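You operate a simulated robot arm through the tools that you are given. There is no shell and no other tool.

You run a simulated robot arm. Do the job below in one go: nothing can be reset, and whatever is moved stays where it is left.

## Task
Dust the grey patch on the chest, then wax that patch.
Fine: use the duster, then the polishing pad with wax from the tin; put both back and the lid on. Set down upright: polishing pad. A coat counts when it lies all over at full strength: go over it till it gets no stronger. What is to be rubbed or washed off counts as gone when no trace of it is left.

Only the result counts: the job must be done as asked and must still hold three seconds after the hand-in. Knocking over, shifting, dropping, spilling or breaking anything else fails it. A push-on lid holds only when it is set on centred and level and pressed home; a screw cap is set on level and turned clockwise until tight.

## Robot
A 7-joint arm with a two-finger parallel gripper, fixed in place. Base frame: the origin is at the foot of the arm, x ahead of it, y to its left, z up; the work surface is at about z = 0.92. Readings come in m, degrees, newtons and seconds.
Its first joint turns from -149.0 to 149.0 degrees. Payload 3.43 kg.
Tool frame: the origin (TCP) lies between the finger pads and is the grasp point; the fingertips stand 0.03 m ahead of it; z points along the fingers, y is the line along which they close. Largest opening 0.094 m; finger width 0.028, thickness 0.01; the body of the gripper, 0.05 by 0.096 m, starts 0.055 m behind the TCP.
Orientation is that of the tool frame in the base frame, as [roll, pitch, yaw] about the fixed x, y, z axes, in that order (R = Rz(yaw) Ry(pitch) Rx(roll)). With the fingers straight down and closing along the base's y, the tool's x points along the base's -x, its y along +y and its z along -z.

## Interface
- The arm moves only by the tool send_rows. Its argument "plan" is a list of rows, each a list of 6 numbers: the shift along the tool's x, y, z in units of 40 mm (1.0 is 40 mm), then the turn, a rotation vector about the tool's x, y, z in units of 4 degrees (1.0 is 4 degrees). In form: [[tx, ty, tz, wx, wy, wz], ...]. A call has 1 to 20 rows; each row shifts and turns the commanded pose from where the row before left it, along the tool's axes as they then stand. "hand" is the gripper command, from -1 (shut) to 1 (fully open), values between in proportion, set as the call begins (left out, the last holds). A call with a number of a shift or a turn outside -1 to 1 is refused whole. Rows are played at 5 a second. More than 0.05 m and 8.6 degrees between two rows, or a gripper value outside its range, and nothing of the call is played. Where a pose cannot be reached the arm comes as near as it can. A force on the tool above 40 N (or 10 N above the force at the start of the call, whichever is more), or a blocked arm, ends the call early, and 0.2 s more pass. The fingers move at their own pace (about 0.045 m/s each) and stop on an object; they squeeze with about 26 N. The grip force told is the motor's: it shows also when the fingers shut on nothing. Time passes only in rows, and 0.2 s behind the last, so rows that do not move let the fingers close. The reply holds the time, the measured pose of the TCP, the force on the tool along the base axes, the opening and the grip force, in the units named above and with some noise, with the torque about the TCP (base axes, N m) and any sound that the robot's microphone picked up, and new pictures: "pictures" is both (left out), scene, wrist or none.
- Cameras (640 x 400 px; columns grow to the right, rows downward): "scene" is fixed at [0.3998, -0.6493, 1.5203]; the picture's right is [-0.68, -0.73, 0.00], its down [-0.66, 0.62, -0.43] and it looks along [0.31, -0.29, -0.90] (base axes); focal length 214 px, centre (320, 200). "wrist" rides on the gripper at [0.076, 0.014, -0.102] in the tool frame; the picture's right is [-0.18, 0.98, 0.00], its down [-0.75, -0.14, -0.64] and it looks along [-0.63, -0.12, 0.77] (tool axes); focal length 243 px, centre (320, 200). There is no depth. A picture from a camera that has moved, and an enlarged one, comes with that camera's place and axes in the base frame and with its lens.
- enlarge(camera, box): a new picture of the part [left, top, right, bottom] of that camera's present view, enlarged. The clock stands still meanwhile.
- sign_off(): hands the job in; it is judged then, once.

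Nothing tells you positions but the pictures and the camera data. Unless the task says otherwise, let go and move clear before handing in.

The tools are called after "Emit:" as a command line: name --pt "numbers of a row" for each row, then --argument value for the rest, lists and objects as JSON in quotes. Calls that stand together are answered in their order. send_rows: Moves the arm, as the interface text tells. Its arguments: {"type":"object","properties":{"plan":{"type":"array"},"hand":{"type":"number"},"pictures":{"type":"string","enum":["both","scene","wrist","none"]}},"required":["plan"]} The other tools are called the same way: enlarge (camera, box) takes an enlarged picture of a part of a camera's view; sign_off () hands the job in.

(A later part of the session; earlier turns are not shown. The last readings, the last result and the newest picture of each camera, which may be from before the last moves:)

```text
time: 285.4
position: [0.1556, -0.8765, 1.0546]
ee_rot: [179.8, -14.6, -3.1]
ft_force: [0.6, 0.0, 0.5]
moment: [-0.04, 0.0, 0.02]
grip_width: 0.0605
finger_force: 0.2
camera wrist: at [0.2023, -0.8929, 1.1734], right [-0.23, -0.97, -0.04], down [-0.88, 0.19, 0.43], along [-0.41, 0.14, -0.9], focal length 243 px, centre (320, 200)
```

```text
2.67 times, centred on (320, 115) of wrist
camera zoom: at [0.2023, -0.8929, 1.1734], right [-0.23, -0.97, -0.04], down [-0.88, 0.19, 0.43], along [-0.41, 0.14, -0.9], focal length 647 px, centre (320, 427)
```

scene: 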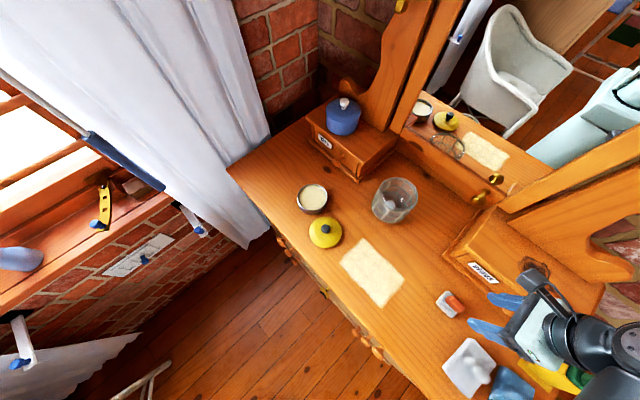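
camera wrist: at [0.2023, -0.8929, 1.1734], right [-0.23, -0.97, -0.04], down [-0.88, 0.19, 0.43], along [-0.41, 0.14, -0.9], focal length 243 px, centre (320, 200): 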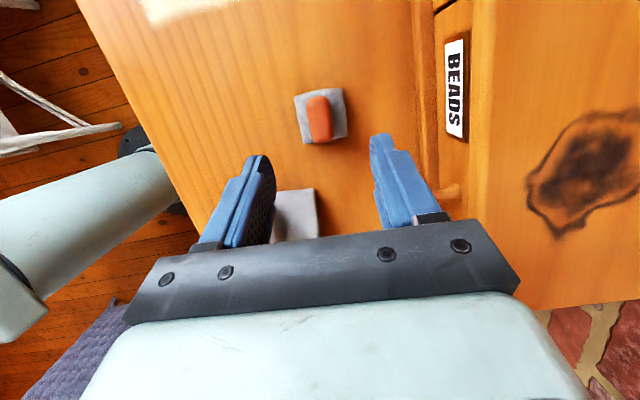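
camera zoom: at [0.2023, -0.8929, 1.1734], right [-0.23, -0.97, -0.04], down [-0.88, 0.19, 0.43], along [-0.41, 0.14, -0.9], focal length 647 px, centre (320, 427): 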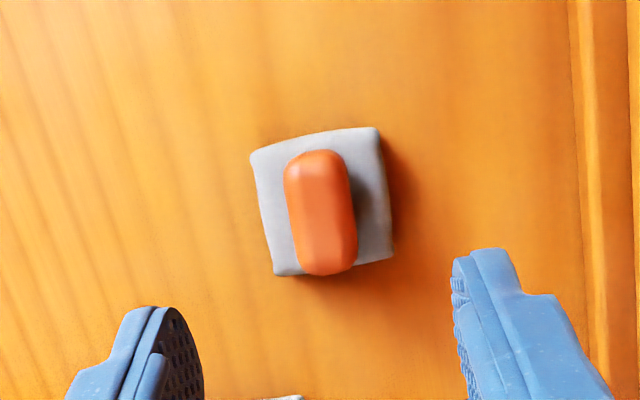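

The polishing pad stands upright on its spot. Now for the lid: I'll go toward it, turning the hand back to the same tilted pose I used before.

Emit:
send_rows --pt "0.802 -0.4226 0.0787 0 0 0" --pt "0.802 -0.4226 0.0787 0 0 0" --pt "0.802 -0.4226 0.0787 0 0 0" --pt "0.802 -0.4226 0.0787 0 0 0" --pt "0.802 -0.4226 0.0787 0 0 0" --pt "0.802 -0.4226 0.0787 0 0 0" --pt "0.802 -0.4226 0.0787 0 0 0" --pt "0.802 -0.4226 0.0787 0 0 0" --pt "0.802 -0.4226 0.0787 0 0 0" --pt "0 0 0 0 0 0" --pictures "none"

Emit:
send_rows --pt "0 0 0 0 1 0" --pt "0 0 0 0 0.375 0" --pt "0 0 0 -0.3437 0 0.9391" --pt "0 0 0 -0.3437 0 0.9391" --pt "0 0 0 -0.3437 0 0.9391" --pt "0 0 0 -0.3437 0 0.9391" --pt "0 0 0 -0.3437 0 0.9391" --pt "0 0 0 -0.3437 0 0.9391" --pt "0 0 0 -0.3437 0 0.9391" --pt "0 0 0 -0.3437 0 0.9391" --pt "0 0 0 -0.3437 0 0.9391" --pt "0 0 0 -0.3437 0 0.9391" --pt "0 0 0 0 0 0" --pictures "wrist"

```text
time: 287.6
position: [0.4493, -0.7401, 1.0999]
ee_rot: [179.7, -14.6, -3.2]
ft_force: [0.3, -0.3, -0.4]
moment: [-0.02, -0.01, -0.01]
grip_width: 0.0601
finger_force: 0.1
```

```text
time: 290.4
position: [0.4502, -0.7409, 1.1]
ee_rot: [179.8, -20.3, -43.1]
ft_force: [0.6, -0.1, -0.8]
moment: [0.03, 0.01, 0.0]
grip_width: 0.0603
finger_force: 0.2
camera wrist: at [0.4671, -0.7751, 1.222], right [-0.8, -0.6, -0.06], down [-0.58, 0.74, 0.34], along [-0.16, 0.31, -0.94], focal length 243 px, centre (320, 200)
```

wrist: 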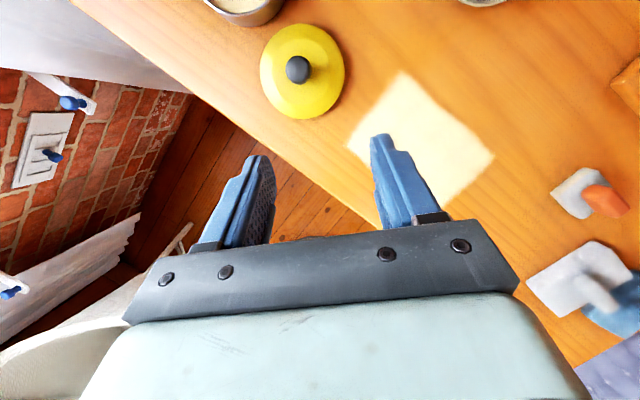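

Emit:
send_rows --pt "0.212 -0.137 0.7 0 0 0" --pt "0.212 -0.137 0.7 0 0 0" --pt "0.212 -0.137 0.7 0 0 0" --pt "0 0 0 0 0 0" --pictures "wrist"

Emit:
enlarge --camera "wrist" --box '[230, 60, 410, 210]'

```text
time: 291.4
position: [0.4993, -0.765, 1.0288]
ee_rot: [-180.0, -20.1, -43.0]
ft_force: [-0.8, -1.3, 0.0]
moment: [0.01, 0.03, -0.01]
grip_width: 0.0603
finger_force: 0.0
camera wrist: at [0.5162, -0.7991, 1.1512], right [-0.8, -0.6, -0.06], down [-0.58, 0.74, 0.34], along [-0.16, 0.31, -0.94], focal length 243 px, centre (320, 200)
```

wrist: 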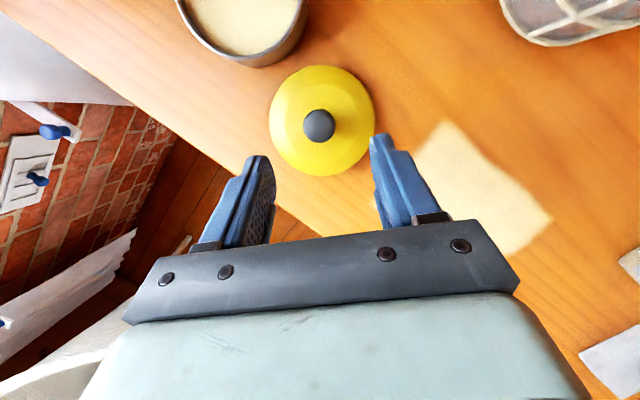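

```text
2.67 times, centred on (320, 135) of wrist
camera zoom: at [0.5162, -0.7991, 1.1512], right [-0.8, -0.6, -0.06], down [-0.58, 0.74, 0.34], along [-0.16, 0.31, -0.94], focal length 647 px, centre (320, 373)
```

zoom: 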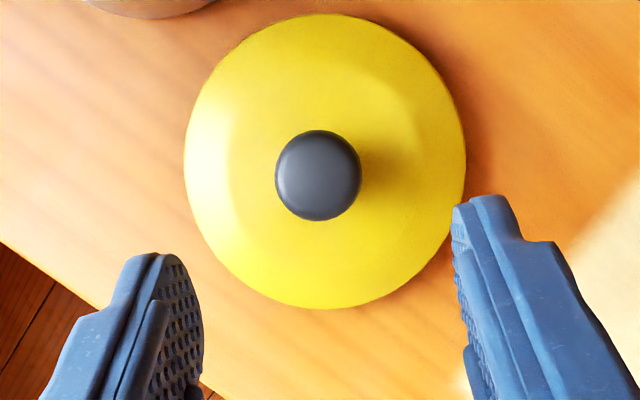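

The knob is right on the tool axis. I'll advance and grip it.

Emit:
send_rows --pt "0 0 0.5 0 0 0" --pt "0 0 0.5 0 0 0" --pt "0 0 0.47 0 0 0" --pt "0 0 0 0 0 0" --pictures "wrist"

Emit:
enlarge --camera "wrist" --box '[230, 80, 410, 230]'

```text
time: 292.4
position: [0.5136, -0.7784, 0.9737]
ee_rot: [179.8, -20.2, -43.1]
ft_force: [0.9, -0.4, -1.0]
moment: [-0.02, 0.0, -0.02]
grip_width: 0.0604
finger_force: 0.1
camera wrist: at [0.5311, -0.813, 1.0964], right [-0.8, -0.6, -0.06], down [-0.58, 0.74, 0.34], along [-0.16, 0.31, -0.94], focal length 243 px, centre (320, 200)
```

wrist: 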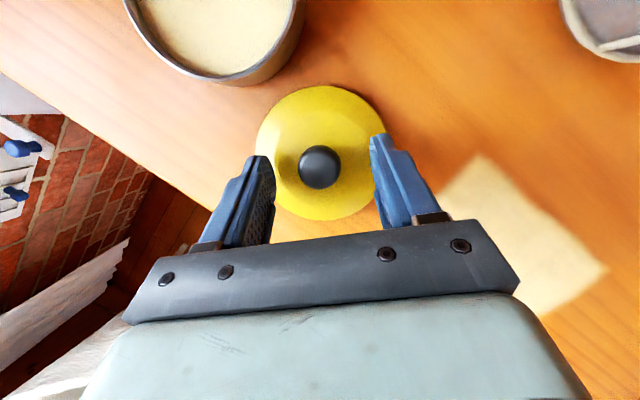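

```text
2.67 times, centred on (320, 155) of wrist
camera zoom: at [0.5311, -0.813, 1.0964], right [-0.8, -0.6, -0.06], down [-0.58, 0.74, 0.34], along [-0.16, 0.31, -0.94], focal length 647 px, centre (320, 320)
```

zoom: 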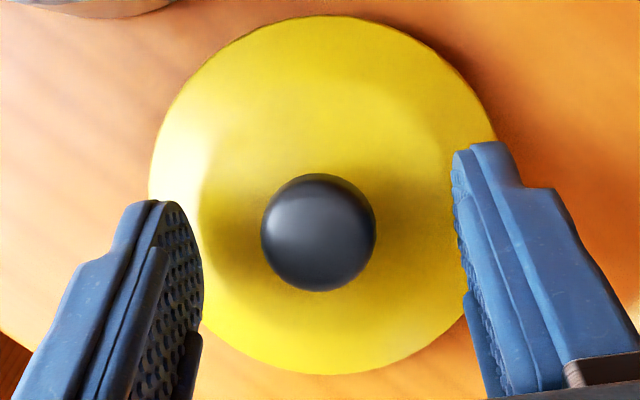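

The grip view matches the one from when the lid was on the tin almost exactly. I'll close and lift.

Emit:
send_rows --pt "0 0 0 0 0 0" --pt "0 0 0 0 0 0" --pt "0 0 0 0 0 0" --pt "0 0 0 0 0 0" --pt "0 0 0 0 0 0" --hand -1 --pictures "none"

Emit:
send_rows --pt "0.0345 0 -0.0938 0 0 0" --pt "0.138 0 -0.375 0 0 0" --pt "0.2415 0 -0.6566 0 0 0" --pt "0.276 0 -0.75 0 0 0" --pt "0 0 0 0 0 0"

Emit:
enlarge --camera "wrist" --box '[230, 60, 410, 230]'

Emit:
enlarge --camera "scene" --box '[400, 60, 480, 130]'

```text
time: 293.6
position: [0.5141, -0.7791, 0.9731]
ee_rot: [179.9, -20.3, -43.1]
ft_force: [-0.8, -0.2, 0.0]
moment: [0.0, -0.01, -0.02]
grip_width: 0.0241
finger_force: 25.3
```

```text
time: 294.8
position: [0.5141, -0.7772, 1.0535]
ee_rot: [179.9, -20.1, -43.1]
ft_force: [0.5, 0.7, 0.8]
moment: [-0.03, 0.03, -0.01]
grip_width: 0.0244
finger_force: 26.3
camera wrist: at [0.5315, -0.8119, 1.1761], right [-0.8, -0.6, -0.06], down [-0.58, 0.74, 0.34], along [-0.16, 0.31, -0.94], focal length 243 px, centre (320, 200)
```

scene: 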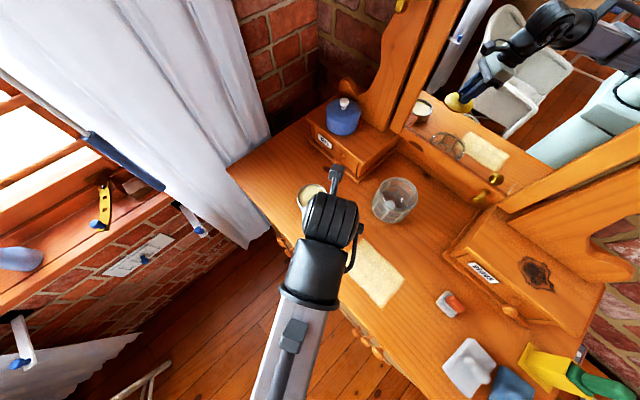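
wrist: 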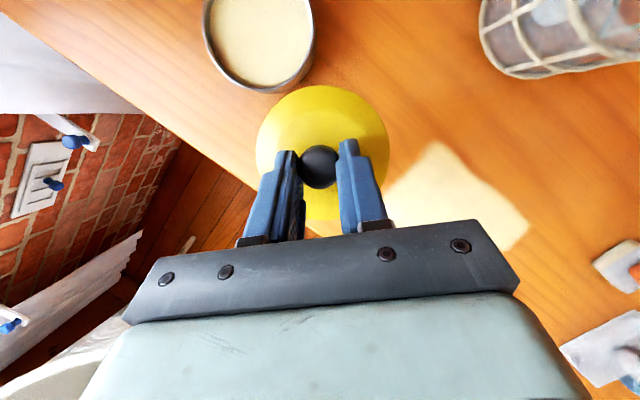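

```text
2.35 times, centred on (320, 145) of wrist
camera zoom: at [0.5315, -0.8119, 1.1761], right [-0.8, -0.6, -0.06], down [-0.58, 0.74, 0.34], along [-0.16, 0.31, -0.94], focal length 571 px, centre (320, 329)
```

zoom: 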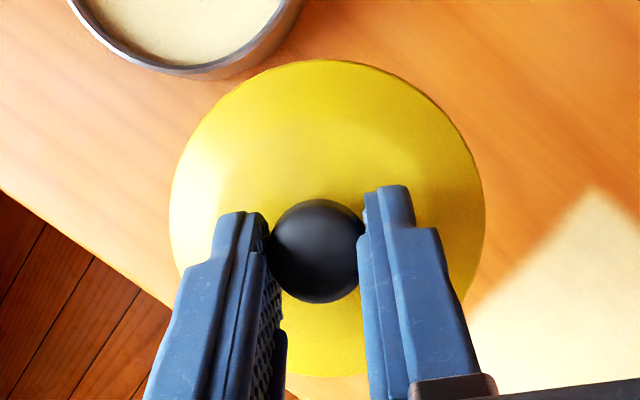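

```text
5.71 times, centred on (440, 95) of scene
camera zoom: at [0.3998, -0.6493, 1.5203], right [-0.68, -0.73, 0.0], down [-0.66, 0.62, -0.43], along [0.31, -0.29, -0.9], focal length 1226 px, centre (-366, 800)
```

zoom: 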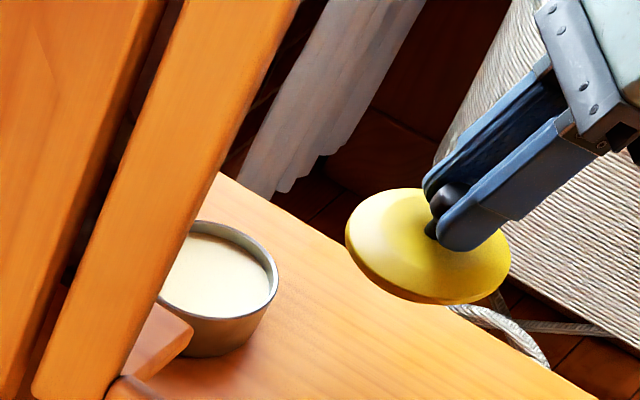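

The lid is lifted level, and by my measurements the tin hasn't moved. I'll bring the lid above the tin along the path it came.

Emit:
send_rows --pt "0.775 -0.31 0.284 0 0 0" --pt "0.775 -0.31 0.284 0 0 0" --pt "0.775 -0.31 0.284 0 0 0" --pt "0 0 0 0 0 0" --pt "0 0 0 0 0 0"

Emit:
enlarge --camera "scene" --box '[400, 60, 480, 130]'

Emit:
enlarge --camera "wrist" --box '[230, 60, 410, 230]'

```text
time: 296.0
position: [0.612, -0.8183, 1.0546]
ee_rot: [179.9, -20.2, -43.1]
ft_force: [0.0, 0.3, -0.2]
moment: [0.0, -0.03, -0.02]
grip_width: 0.0243
finger_force: 25.9
camera wrist: at [0.6296, -0.8532, 1.1763], right [-0.8, -0.6, -0.06], down [-0.58, 0.74, 0.34], along [-0.16, 0.31, -0.94], focal length 243 px, centre (320, 200)
```

scene: 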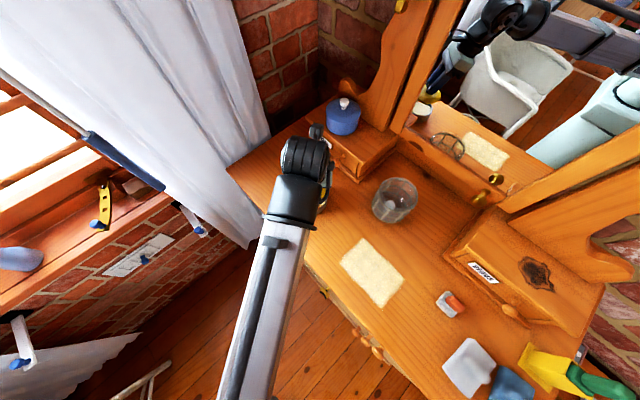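
wrist: 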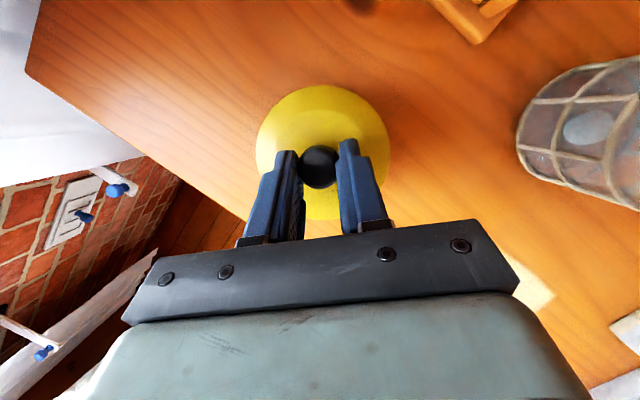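

```text
5.71 times, centred on (440, 95) of scene
camera zoom: at [0.3998, -0.6493, 1.5203], right [-0.68, -0.73, 0.0], down [-0.66, 0.62, -0.43], along [0.31, -0.29, -0.9], focal length 1226 px, centre (-366, 800)
```

zoom: 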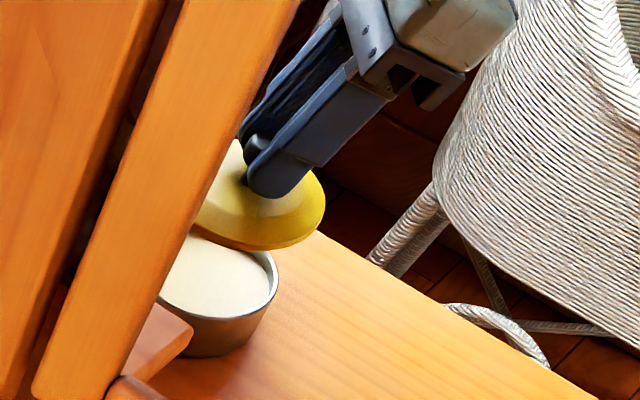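

```text
2.35 times, centred on (320, 145) of wrist
camera zoom: at [0.6296, -0.8532, 1.1763], right [-0.8, -0.6, -0.06], down [-0.58, 0.74, 0.34], along [-0.16, 0.31, -0.94], focal length 571 px, centre (320, 329)
```

zoom: 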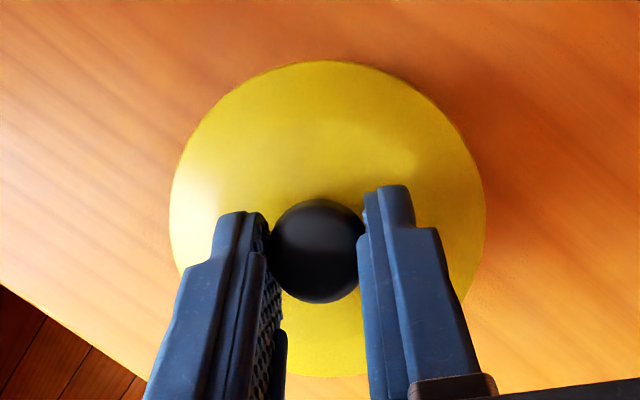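

The lid is level above the tin. I'll lower it step by step, watching force and height.

Emit:
send_rows --pt "-0.1725 0 0.469 0 0 0" --pt "-0.138 0 0.3752 0 0 0" --pt "-0.069 0 0.1876 0 0 0" --pt "0 0 0 0 0 0" --pictures "none"

Emit:
enlarge --camera "scene" --box '[400, 80, 460, 130]'

```text
time: 297.0
position: [0.6119, -0.818, 1.0086]
ee_rot: [179.8, -20.3, -43.1]
ft_force: [-0.3, -0.1, -0.3]
moment: [0.01, -0.03, -0.02]
grip_width: 0.0243
finger_force: 25.8
```

```text
8.00 times, centred on (430, 105) of scene
camera zoom: at [0.3998, -0.6493, 1.5203], right [-0.68, -0.73, 0.0], down [-0.66, 0.62, -0.43], along [0.31, -0.29, -0.9], focal length 1716 px, centre (-560, 960)
```

zoom: 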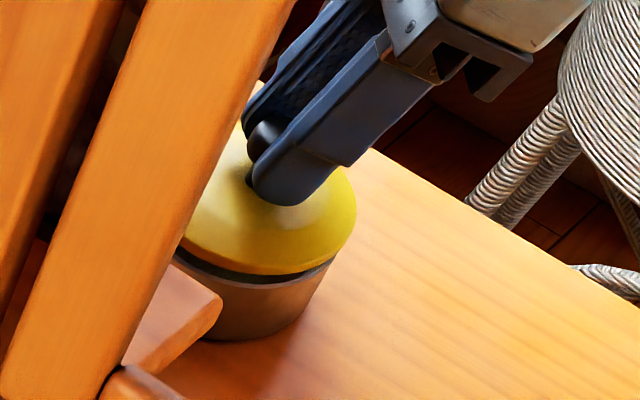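

Emit:
send_rows --pt "-0.0173 0 0.0469 0 0 0" --pt "0 0 0 0 0 0" --pictures "none"

```text
time: 297.6
position: [0.6128, -0.8186, 1.0076]
ee_rot: [179.8, -20.2, -43.1]
ft_force: [-0.4, 0.0, 0.0]
moment: [-0.02, 0.01, 0.05]
grip_width: 0.0243
finger_force: 26.0
```

Emit:
send_rows --pt "-0.0173 0 0.0469 0 0 0" --pt "0 0 0 0 0 0" --pictures "none"

```text
time: 298.2
position: [0.6115, -0.8187, 1.0047]
ee_rot: [179.9, -20.2, -43.1]
ft_force: [0.2, -0.4, -1.1]
moment: [-0.01, 0.02, 0.01]
grip_width: 0.0242
finger_force: 26.3
```

Emit:
send_rows --pt "-0.0104 0 0.0281 0 0 0" --pt "0 0 0 0 0 0" --pictures "none"

```text
time: 298.8
position: [0.6119, -0.8193, 1.0043]
ee_rot: [179.9, -20.1, -43.1]
ft_force: [-0.2, 0.4, -0.5]
moment: [-0.02, 0.01, 0.0]
grip_width: 0.0243
finger_force: 26.1
```

Emit:
send_rows --pt "-0.0104 0 0.0281 0 0 0" --pt "0 0 0 0 0 0" --pictures "none"

```text
time: 299.4
position: [0.6117, -0.8205, 1.0038]
ee_rot: [179.8, -20.2, -43.1]
ft_force: [-0.1, -0.4, -0.6]
moment: [0.01, 0.01, -0.02]
grip_width: 0.0243
finger_force: 26.0
```

Emit:
send_rows --pt "-0.0104 0 0.0281 0 0 0" --pt "0 0 0 0 0 0" --pictures "none"

Emit:
enlarge --camera "scene" --box '[400, 80, 460, 130]'

```text
time: 300.0
position: [0.6122, -0.8198, 1.0017]
ee_rot: [179.9, -20.2, -43.1]
ft_force: [-0.3, -0.2, 0.0]
moment: [-0.01, 0.0, 0.02]
grip_width: 0.0243
finger_force: 26.0
```

```text
8.00 times, centred on (430, 105) of scene
camera zoom: at [0.3998, -0.6493, 1.5203], right [-0.68, -0.73, 0.0], down [-0.66, 0.62, -0.43], along [0.31, -0.29, -0.9], focal length 1716 px, centre (-560, 960)
```

zoom: 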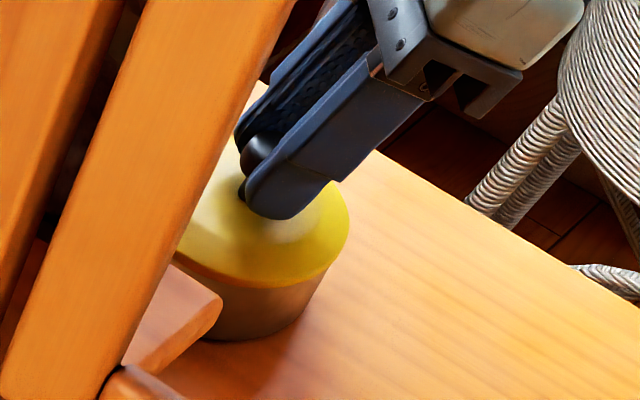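

Emit:
send_rows --pt "-0.0104 0 0.0281 0 0 0" --pt "0 0 0 0 0 0" --pictures "none"

```text
time: 300.6
position: [0.6107, -0.82, 1.0016]
ee_rot: [179.9, -20.1, -43.1]
ft_force: [-0.5, 0.1, 0.3]
moment: [-0.02, 0.0, 0.03]
grip_width: 0.024
finger_force: 26.1
```

Emit:
send_rows --pt "-0.0104 0 0.0281 0 0 0" --pt "0 0 0 0 0 0" --pictures "none"

```text
time: 301.2
position: [0.612, -0.82, 1.0006]
ee_rot: [180.0, -20.3, -43.2]
ft_force: [0.0, 2.2, 4.4]
moment: [-0.03, -0.01, 0.08]
grip_width: 0.0241
finger_force: 26.1
```

Contact has begun with a slight sideways force, so I'll shift about 1 mm toward +y and press down.

Emit:
send_rows --pt "-0.016 -0.0183 -0.0059 0 0 0" --pt "-0.0069 0 0.0188 0 0 0" --pt "0 0 0 0 0 0" --pictures "none"

```text
time: 302.0
position: [0.6115, -0.8191, 0.9992]
ee_rot: [179.8, -20.3, -43.1]
ft_force: [-0.7, -6.1, 16.0]
moment: [-0.19, -0.03, 0.04]
grip_width: 0.024
finger_force: 25.5
```

Emit:
send_rows --pt "0.0112 0.0128 0.0041 0 0 0" --pt "-0.0069 0 0.0188 0 0 0" --pt "0 0 0 0 0 0" --pictures "none"

```text
time: 302.8
position: [0.6128, -0.8198, 1.0001]
ee_rot: [179.8, -20.4, -43.1]
ft_force: [1.7, -6.5, 28.9]
moment: [-0.27, -0.18, 0.09]
grip_width: 0.0242
finger_force: 26.2
```

Emit:
send_rows --pt "-0.0104 0 0.0281 0 0 0" --pt "0 0 0 0 0 0" --pictures "scene"

Emit:
enlarge --camera "scene" --box '[400, 80, 460, 130]'

```text
time: 303.4
position: [0.6116, -0.819, 0.9984]
ee_rot: [179.9, -20.3, -43.1]
ft_force: [1.6, -6.5, 33.3]
moment: [-0.31, -0.23, 0.1]
grip_width: 0.024
finger_force: 25.8
```

scene: 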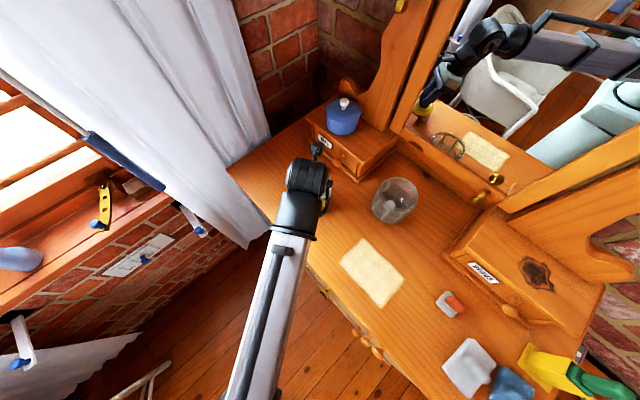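

```text
8.00 times, centred on (430, 105) of scene
camera zoom: at [0.3998, -0.6493, 1.5203], right [-0.68, -0.73, 0.0], down [-0.66, 0.62, -0.43], along [0.31, -0.29, -0.9], focal length 1716 px, centre (-560, 960)
```

zoom: 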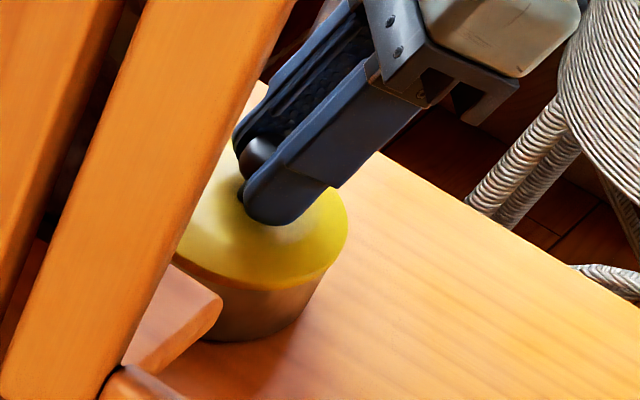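

Emit:
send_rows --pt "0.0131 0.0146 0.0047 0 0 0" --pt "0 0 0 0 0 0" --pictures "none"

Emit:
send_rows --pt "-0.0104 0 0.0281 0 0 0" --pt "0 0 0 0 0 0" --pictures "none"

```text
time: 304.0
position: [0.6117, -0.8178, 0.9979]
ee_rot: [179.9, -20.2, -43.0]
ft_force: [2.3, -1.1, 31.2]
moment: [-0.21, -0.32, 0.08]
grip_width: 0.0242
finger_force: 26.2
```

```text
time: 304.6
position: [0.611, -0.8183, 0.9975]
ee_rot: [179.9, -20.3, -43.2]
ft_force: [3.3, 0.3, 31.9]
moment: [-0.17, -0.25, 0.15]
grip_width: 0.024
finger_force: 26.0
```

The lid looks seated but hasn't snapped; the fingers slip a little on the knob. I'll press on a bit more so the fingertips bear on the lid itself.

Emit:
send_rows --pt "-0.0173 0 0.0469 0 0 0" --pt "0 0 0 0 0 0" --pictures "none"

Emit:
send_rows --pt "-0.0173 0 0.0469 0 0 0" --pt "0 0 0 0 0 0" --pictures "none"

```text
time: 305.2
position: [0.6116, -0.8194, 0.997]
ee_rot: [179.9, -20.3, -43.1]
ft_force: [-1.9, 2.5, 12.5]
moment: [0.12, 0.16, 0.1]
grip_width: 0.024
finger_force: 26.1
stopped in row 2: the force on the tool passed its limit at 44 N (the readings are from after the stop); the commanded pose is now the measured one
```

```text
time: 305.8
position: [0.6124, -0.8192, 0.9955]
ee_rot: [179.9, -20.6, -43.1]
ft_force: [-2.6, 2.3, 38.9]
moment: [0.22, 0.09, 0.12]
grip_width: 0.0239
finger_force: 25.8
```

Emit:
enlarge --camera "scene" --box '[400, 80, 460, 130]'

Emit:
send_rows --pt "0.0069 0 -0.0188 0 0 0" --pt "0 0 0 0 0 0" --pictures "wrist"

Emit:
enlarge --camera "wrist" --box '[230, 80, 410, 230]'

```text
8.00 times, centred on (430, 105) of scene
camera zoom: at [0.3998, -0.6493, 1.5203], right [-0.68, -0.73, 0.0], down [-0.66, 0.62, -0.43], along [0.31, -0.29, -0.9], focal length 1716 px, centre (-560, 960)
```

zoom: 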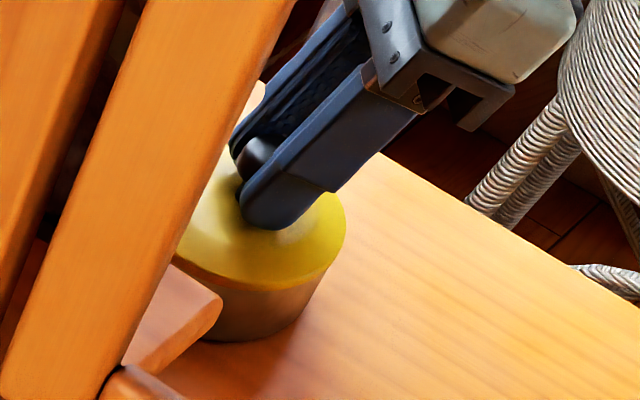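

```text
time: 306.4
position: [0.6115, -0.8199, 0.9967]
ee_rot: [179.9, -20.6, -43.2]
ft_force: [-0.2, 0.0, 41.1]
moment: [-0.11, -0.22, 0.04]
grip_width: 0.024
finger_force: 25.9
camera wrist: at [0.6288, -0.8534, 1.1194], right [-0.8, -0.6, -0.06], down [-0.58, 0.74, 0.34], along [-0.16, 0.3, -0.94], focal length 243 px, centre (320, 200)
```

wrist: 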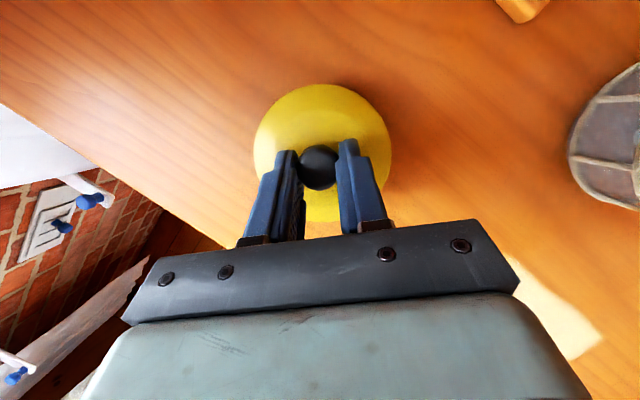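

```text
2.67 times, centred on (320, 155) of wrist
camera zoom: at [0.6288, -0.8534, 1.1194], right [-0.8, -0.6, -0.06], down [-0.58, 0.74, 0.34], along [-0.16, 0.3, -0.94], focal length 647 px, centre (320, 320)
```

zoom: 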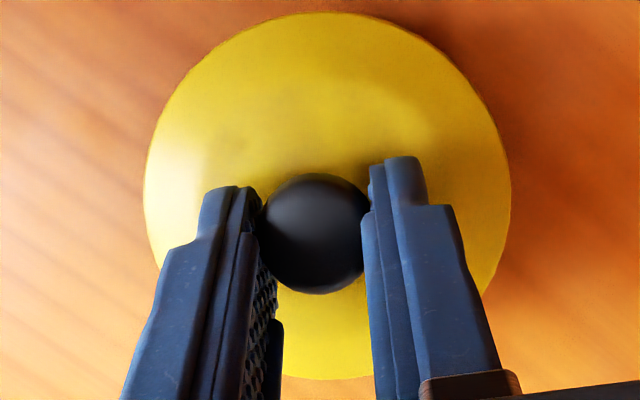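

The lid seems to sit on the rim about 5 mm high, not over it. I'll lift it slightly and check its level and centring.

Emit:
send_rows --pt "0.0345 0 -0.0938 0 0 0" --pt "0.0518 0 -0.1407 0 0 0" --pt "0 0 0 0 0 0" --pictures "wrist"

Emit:
enlarge --camera "scene" --box '[410, 85, 450, 125]'

Emit:
enlarge --camera "wrist" --box '[230, 80, 410, 230]'

Emit:
enlarge --camera "scene" --box '[290, 170, 350, 220]'

```text
time: 307.2
position: [0.6124, -0.8204, 1.0036]
ee_rot: [179.9, -20.2, -43.0]
ft_force: [0.0, 0.2, 0.2]
moment: [0.01, 0.01, -0.02]
grip_width: 0.0241
finger_force: 26.2
camera wrist: at [0.6294, -0.8543, 1.1256], right [-0.8, -0.6, -0.06], down [-0.58, 0.74, 0.34], along [-0.16, 0.31, -0.94], focal length 243 px, centre (320, 200)
```

wrist: 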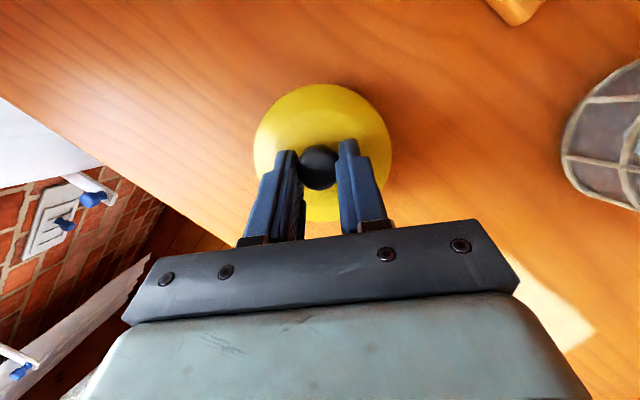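

```text
10.00 times, centred on (430, 105) of scene
camera zoom: at [0.3998, -0.6493, 1.5203], right [-0.68, -0.73, 0.0], down [-0.66, 0.62, -0.43], along [0.31, -0.29, -0.9], focal length 2145 px, centre (-780, 1150)
```

zoom: 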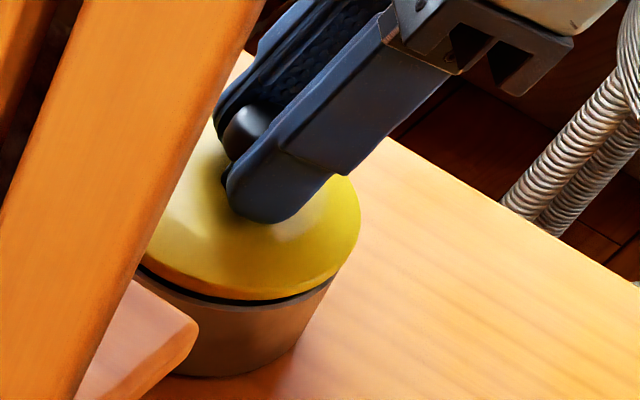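

```text
2.67 times, centred on (320, 155) of wrist
camera zoom: at [0.6294, -0.8543, 1.1256], right [-0.8, -0.6, -0.06], down [-0.58, 0.74, 0.34], along [-0.16, 0.31, -0.94], focal length 647 px, centre (320, 320)
```

zoom: 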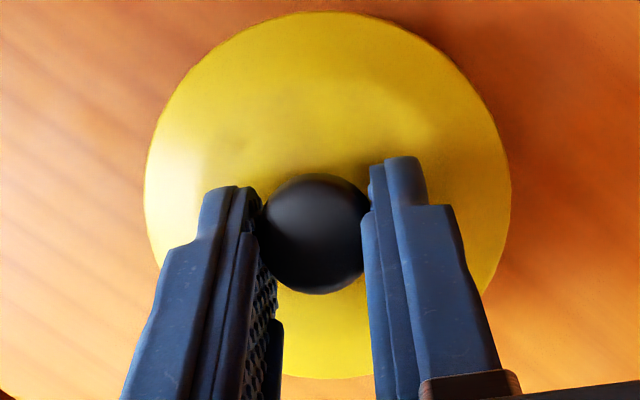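

```text
8.00 times, centred on (320, 195) of scene
camera zoom: at [0.3998, -0.6493, 1.5203], right [-0.68, -0.73, 0.0], down [-0.66, 0.62, -0.43], along [0.31, -0.29, -0.9], focal length 1716 px, centre (320, 240)
```

zoom: 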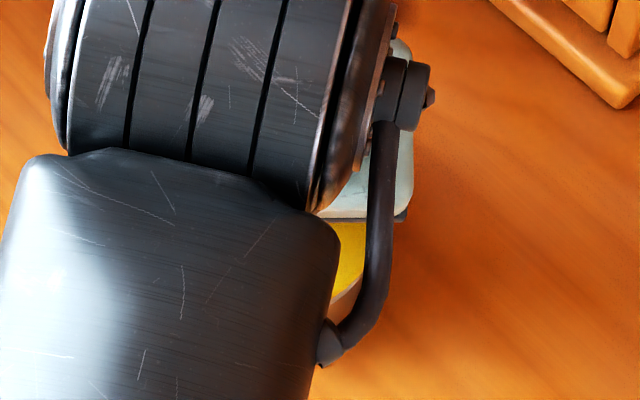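

The contact forces were even all round, so the lid may be centred and just need pressing. I'll set it down on the tin, let go, and compare with the original picture.

Emit:
send_rows --pt "-0.0345 0 0.0938 0 0 0" --pt "-0.0345 0 0.0938 0 0 0" --pt "0 0 0 0 0 0" --pictures "none"

```text
time: 308.0
position: [0.6119, -0.8202, 0.9964]
ee_rot: [179.8, -20.4, -43.1]
ft_force: [-2.2, 3.1, 8.9]
moment: [0.27, 0.12, 0.06]
grip_width: 0.0242
finger_force: 25.6
```

Emit:
send_rows --pt "-0.0112 -0.0128 -0.0041 0 0 0" --pt "0 0 0 0 0 0" --pictures "none"

Emit:
send_rows --pt "0 0 0 0 0 0" --pt "0 0 0 0 0 0" --pt "0 0 0 0 0 0" --pt "0 0 -0.3 0 0 0" --pt "0 0 -0.6 0 0 0" --pt "0 0 -0.9 0 0 0" --pt "0 0 -0.9 0 0 0" --pt "0 0 0 0 0 0" --hand 0.28

Emit:
enlarge --camera "wrist" --box '[200, 20, 420, 180]'

Emit:
enlarge --camera "scene" --box '[400, 80, 460, 130]'

```text
time: 308.6
position: [0.6127, -0.8191, 0.9967]
ee_rot: [179.9, -20.5, -43.1]
ft_force: [-2.1, -0.8, 10.1]
moment: [0.11, 0.07, 0.08]
grip_width: 0.024
finger_force: 25.8
```

```text
time: 310.4
position: [0.5861, -0.7941, 1.0977]
ee_rot: [179.9, -20.2, -43.1]
ft_force: [0.1, 0.1, -0.9]
moment: [-0.01, 0.01, 0.01]
grip_width: 0.0604
finger_force: 0.0
heard: snap
camera wrist: at [0.6014, -0.8277, 1.221], right [-0.8, -0.6, -0.06], down [-0.58, 0.74, 0.34], along [-0.16, 0.31, -0.94], focal length 243 px, centre (320, 200)
```

scene: 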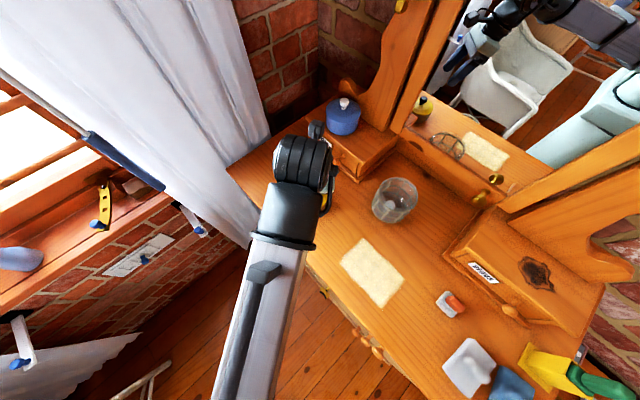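
wrist: 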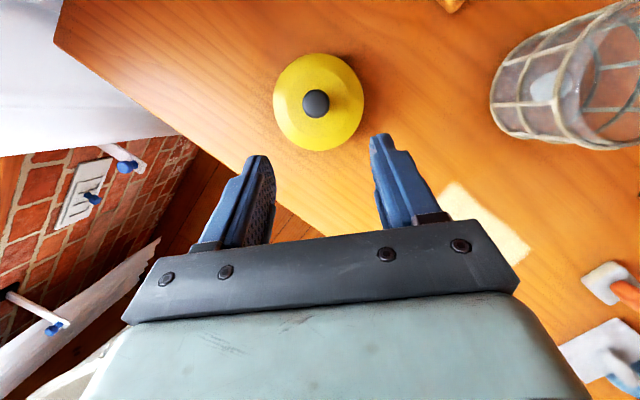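

```text
2.50 times, centred on (310, 100) of wrist
camera zoom: at [0.6014, -0.8277, 1.221], right [-0.8, -0.6, -0.06], down [-0.58, 0.74, 0.34], along [-0.16, 0.31, -0.94], focal length 606 px, centre (345, 450)
```

zoom: 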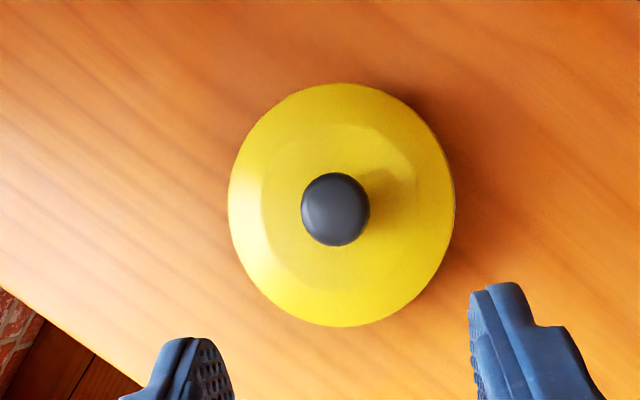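

```text
8.00 times, centred on (430, 105) of scene
camera zoom: at [0.3998, -0.6493, 1.5203], right [-0.68, -0.73, 0.0], down [-0.66, 0.62, -0.43], along [0.31, -0.29, -0.9], focal length 1716 px, centre (-560, 960)
```

zoom: 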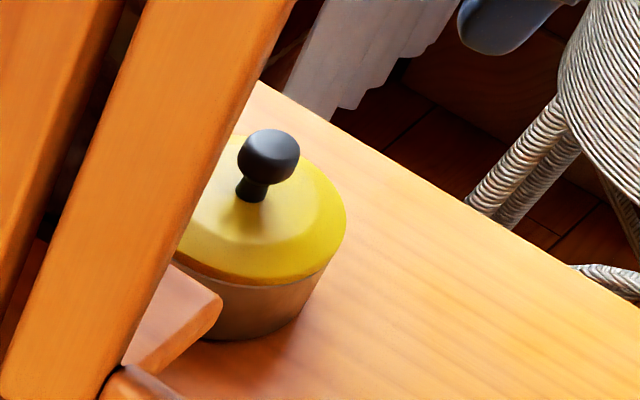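

I heard a snap as I let go, so the lid has latched. I'll move the arm away and compare the tin with its first picture.

Emit:
send_rows --pt "-0.682 0.12 -0.516 0 0 0" --pt "-0.682 0.12 -0.516 0 0 0" --pt "-0.682 0.12 -0.516 0 0 0" --pt "-0.682 0.12 -0.516 0 0 0" --pt "-0.682 0.12 -0.516 0 0 0" --pt "0 0 0 0 0 0" --pictures "scene"

Emit:
enlarge --camera "scene" --box '[280, 165, 350, 225]'

Emit:
enlarge --camera "scene" --box '[400, 80, 460, 130]'

```text
time: 311.8
position: [0.4484, -0.6988, 1.1465]
ee_rot: [179.9, -20.3, -43.1]
ft_force: [-0.5, 0.1, -0.5]
moment: [-0.01, 0.02, -0.02]
grip_width: 0.0602
finger_force: 0.0
```

scene: 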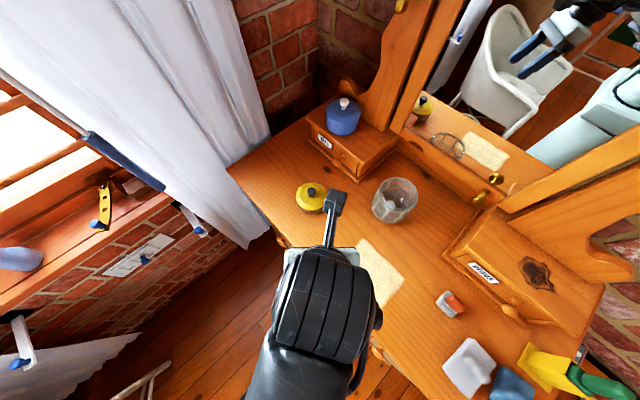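

```text
6.67 times, centred on (315, 195) of scene
camera zoom: at [0.3998, -0.6493, 1.5203], right [-0.68, -0.73, 0.0], down [-0.66, 0.62, -0.43], along [0.31, -0.29, -0.9], focal length 1430 px, centre (353, 233)
```

zoom: 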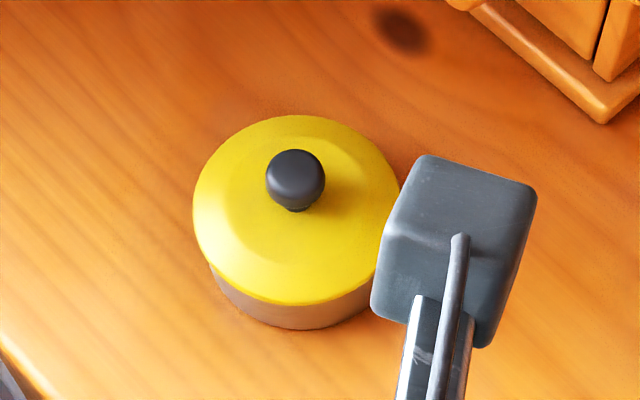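

```text
8.00 times, centred on (430, 105) of scene
camera zoom: at [0.3998, -0.6493, 1.5203], right [-0.68, -0.73, 0.0], down [-0.66, 0.62, -0.43], along [0.31, -0.29, -0.9], focal length 1716 px, centre (-560, 960)
```

zoom: 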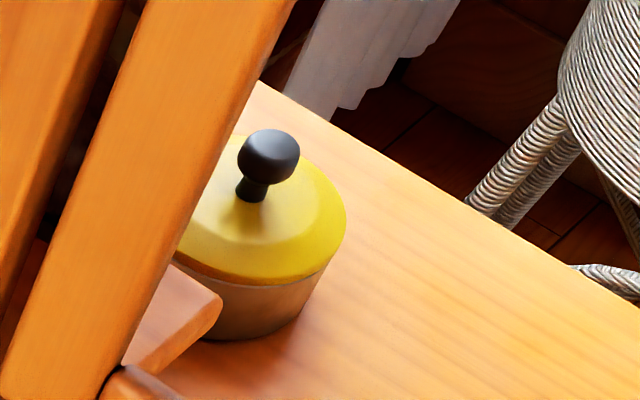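

The lid now sits exactly as high on the tin as in the first picture. To be sure it is pressed home, I'll come back with closed fingers and press lightly on the knob from above.

Emit:
send_rows --pt "0 0 0 0 -0.625 0" --pt "0 0 0 0 -0.625 0" --pt "0.662 -0.109 0.585 0 0 0" --pt "0.662 -0.109 0.585 0 0 0" --pt "0.662 -0.109 0.585 0 0 0" --pt "0.662 -0.109 0.585 0 0 0" --pt "0.662 -0.109 0.585 0 0 0" --pt "0.662 -0.109 0.585 0 0 0" --pt "0 0 0 0 0 0" --hand -1 --pictures "wrist"

Emit:
enlarge --camera "wrist" --box '[230, 60, 410, 210]'

Emit:
enlarge --camera "scene" --box '[400, 70, 470, 130]'

```text
time: 313.8
position: [0.6046, -0.8108, 1.0527]
ee_rot: [179.9, -15.4, -43.1]
ft_force: [0.7, -0.7, -1.2]
moment: [-0.04, 0.0, 0.0]
grip_width: 0.0001
finger_force: 26.1
camera wrist: at [0.6308, -0.8518, 1.1723], right [-0.8, -0.6, -0.05], down [-0.56, 0.72, 0.42], along [-0.22, 0.36, -0.91], focal length 243 px, centre (320, 200)
```

wrist: 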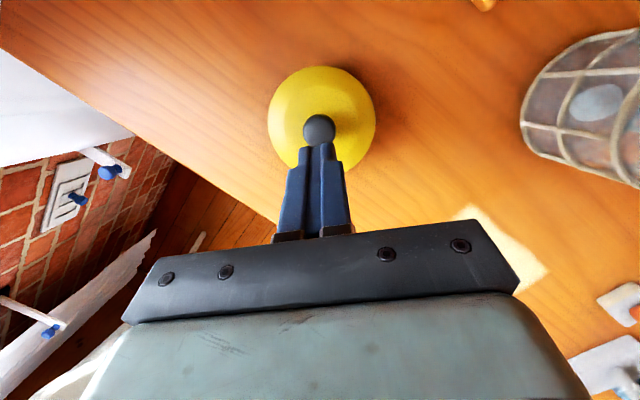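

```text
2.67 times, centred on (320, 135) of wrist
camera zoom: at [0.6308, -0.8518, 1.1723], right [-0.8, -0.6, -0.05], down [-0.56, 0.72, 0.42], along [-0.22, 0.36, -0.91], focal length 647 px, centre (320, 373)
```

zoom: 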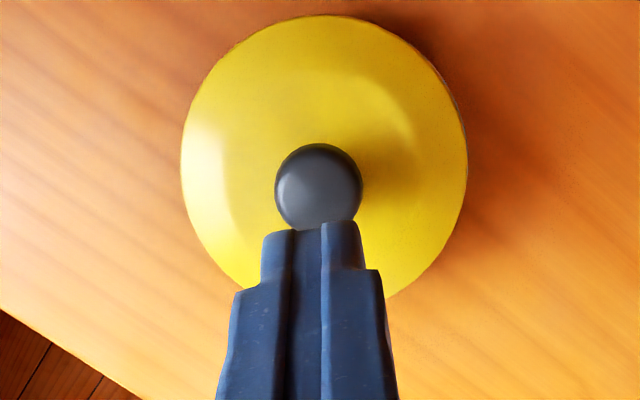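

```text
6.67 times, centred on (435, 100) of scene
camera zoom: at [0.3998, -0.6493, 1.5203], right [-0.68, -0.73, 0.0], down [-0.66, 0.62, -0.43], along [0.31, -0.29, -0.9], focal length 1430 px, centre (-447, 867)
```

zoom: 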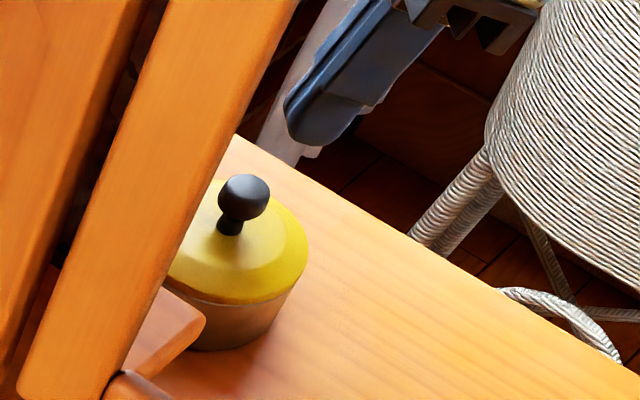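

Emit:
send_rows --pt "0 0 0.3 0 0 0" --pt "0 0 0.3 0 0 0" --pt "0 0 0 0 0 0" --pictures "none"

```text
time: 314.6
position: [0.6104, -0.814, 1.0307]
ee_rot: [179.8, -15.4, -43.1]
ft_force: [-0.7, 0.3, -0.6]
moment: [-0.02, 0.0, 0.04]
grip_width: 0.0001
finger_force: 25.4
```

Emit:
send_rows --pt "0 0 0.1 0 0 0" --pt "0 0 0 0 0 0" --pictures "none"

Emit:
enlarge --camera "scene" --box '[400, 70, 470, 130]'

```text
time: 315.2
position: [0.6106, -0.816, 1.0263]
ee_rot: [179.9, -15.4, -43.1]
ft_force: [0.6, -1.0, 0.1]
moment: [0.06, 0.03, -0.01]
grip_width: 0.0
finger_force: 26.1
```

```text
6.67 times, centred on (435, 100) of scene
camera zoom: at [0.3998, -0.6493, 1.5203], right [-0.68, -0.73, 0.0], down [-0.66, 0.62, -0.43], along [0.31, -0.29, -0.9], focal length 1430 px, centre (-447, 867)
```

zoom: 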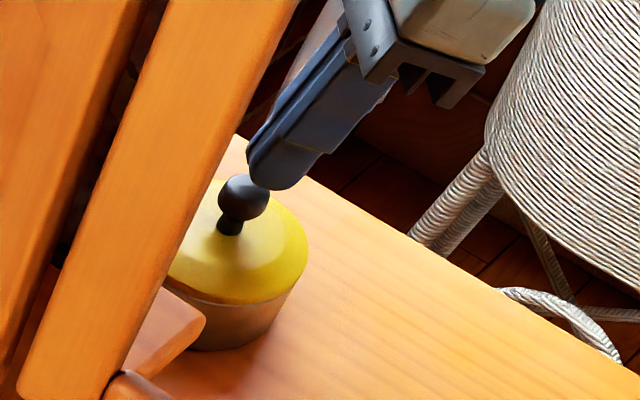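

Emit:
send_rows --pt "0.0396 0 -0.1447 0 0 0" --pt "0.1447 0 0.0396 0 0 0" --pt "-0.0264 0 0.0965 0 0 0" --pt "0 0 0 0 0 0" --pictures "none"

Emit:
enlarge --camera "scene" --box '[400, 70, 470, 130]'

```text
time: 316.2
position: [0.6159, -0.8191, 1.028]
ee_rot: [179.8, -15.4, -43.1]
ft_force: [0.1, 0.5, 0.8]
moment: [0.01, -0.02, 0.03]
grip_width: 0.0
finger_force: 25.9
```

```text
6.67 times, centred on (435, 100) of scene
camera zoom: at [0.3998, -0.6493, 1.5203], right [-0.68, -0.73, 0.0], down [-0.66, 0.62, -0.43], along [0.31, -0.29, -0.9], focal length 1430 px, centre (-447, 867)
```

zoom: 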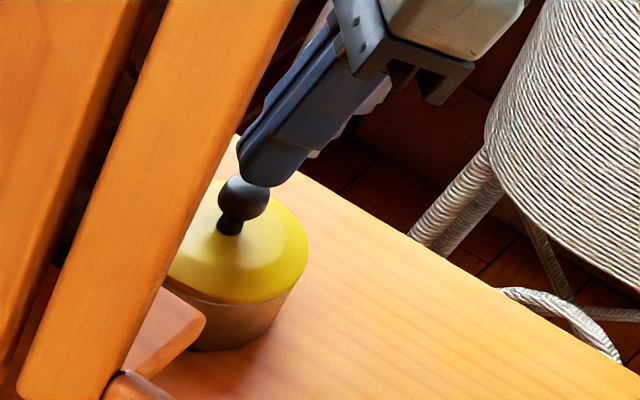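

Emit:
send_rows --pt "-0.0132 0 0.0482 0 0 0" --pt "0 0 0 0 0 0" --pictures "none"

```text
time: 316.8
position: [0.6156, -0.8188, 1.0263]
ee_rot: [179.8, -15.4, -43.1]
ft_force: [-0.1, -0.6, -0.2]
moment: [0.0, 0.02, -0.02]
grip_width: 0.0
finger_force: 25.9
```

Emit:
send_rows --pt "-0.0132 0 0.0482 0 0 0" --pt "0 0 0 0 0 0" --pictures "none"

```text
time: 317.4
position: [0.6159, -0.8197, 1.0244]
ee_rot: [179.8, -15.4, -43.0]
ft_force: [0.3, 0.0, 4.5]
moment: [0.0, 0.01, 0.01]
grip_width: 0.0
finger_force: 25.2
```

Emit:
send_rows --pt "-0.0079 0 0.0289 0 0 0" --pt "0 0 0 0 0 0" --pictures "none"

Emit:
send_rows --pt "-0.0053 0 0.0193 0 0 0" --pt "0 0 0 0 0 0" --pictures "none"

```text
time: 318.0
position: [0.6154, -0.8191, 1.0239]
ee_rot: [179.8, -15.5, -43.1]
ft_force: [-0.6, -0.3, 17.9]
moment: [0.05, 0.11, 0.02]
grip_width: 0.0002
finger_force: 26.0
```

```text
time: 318.6
position: [0.6155, -0.8186, 1.024]
ee_rot: [179.9, -15.5, -43.1]
ft_force: [-0.6, -1.7, 32.1]
moment: [0.1, 0.18, -0.02]
grip_width: 0.0
finger_force: 25.8
```

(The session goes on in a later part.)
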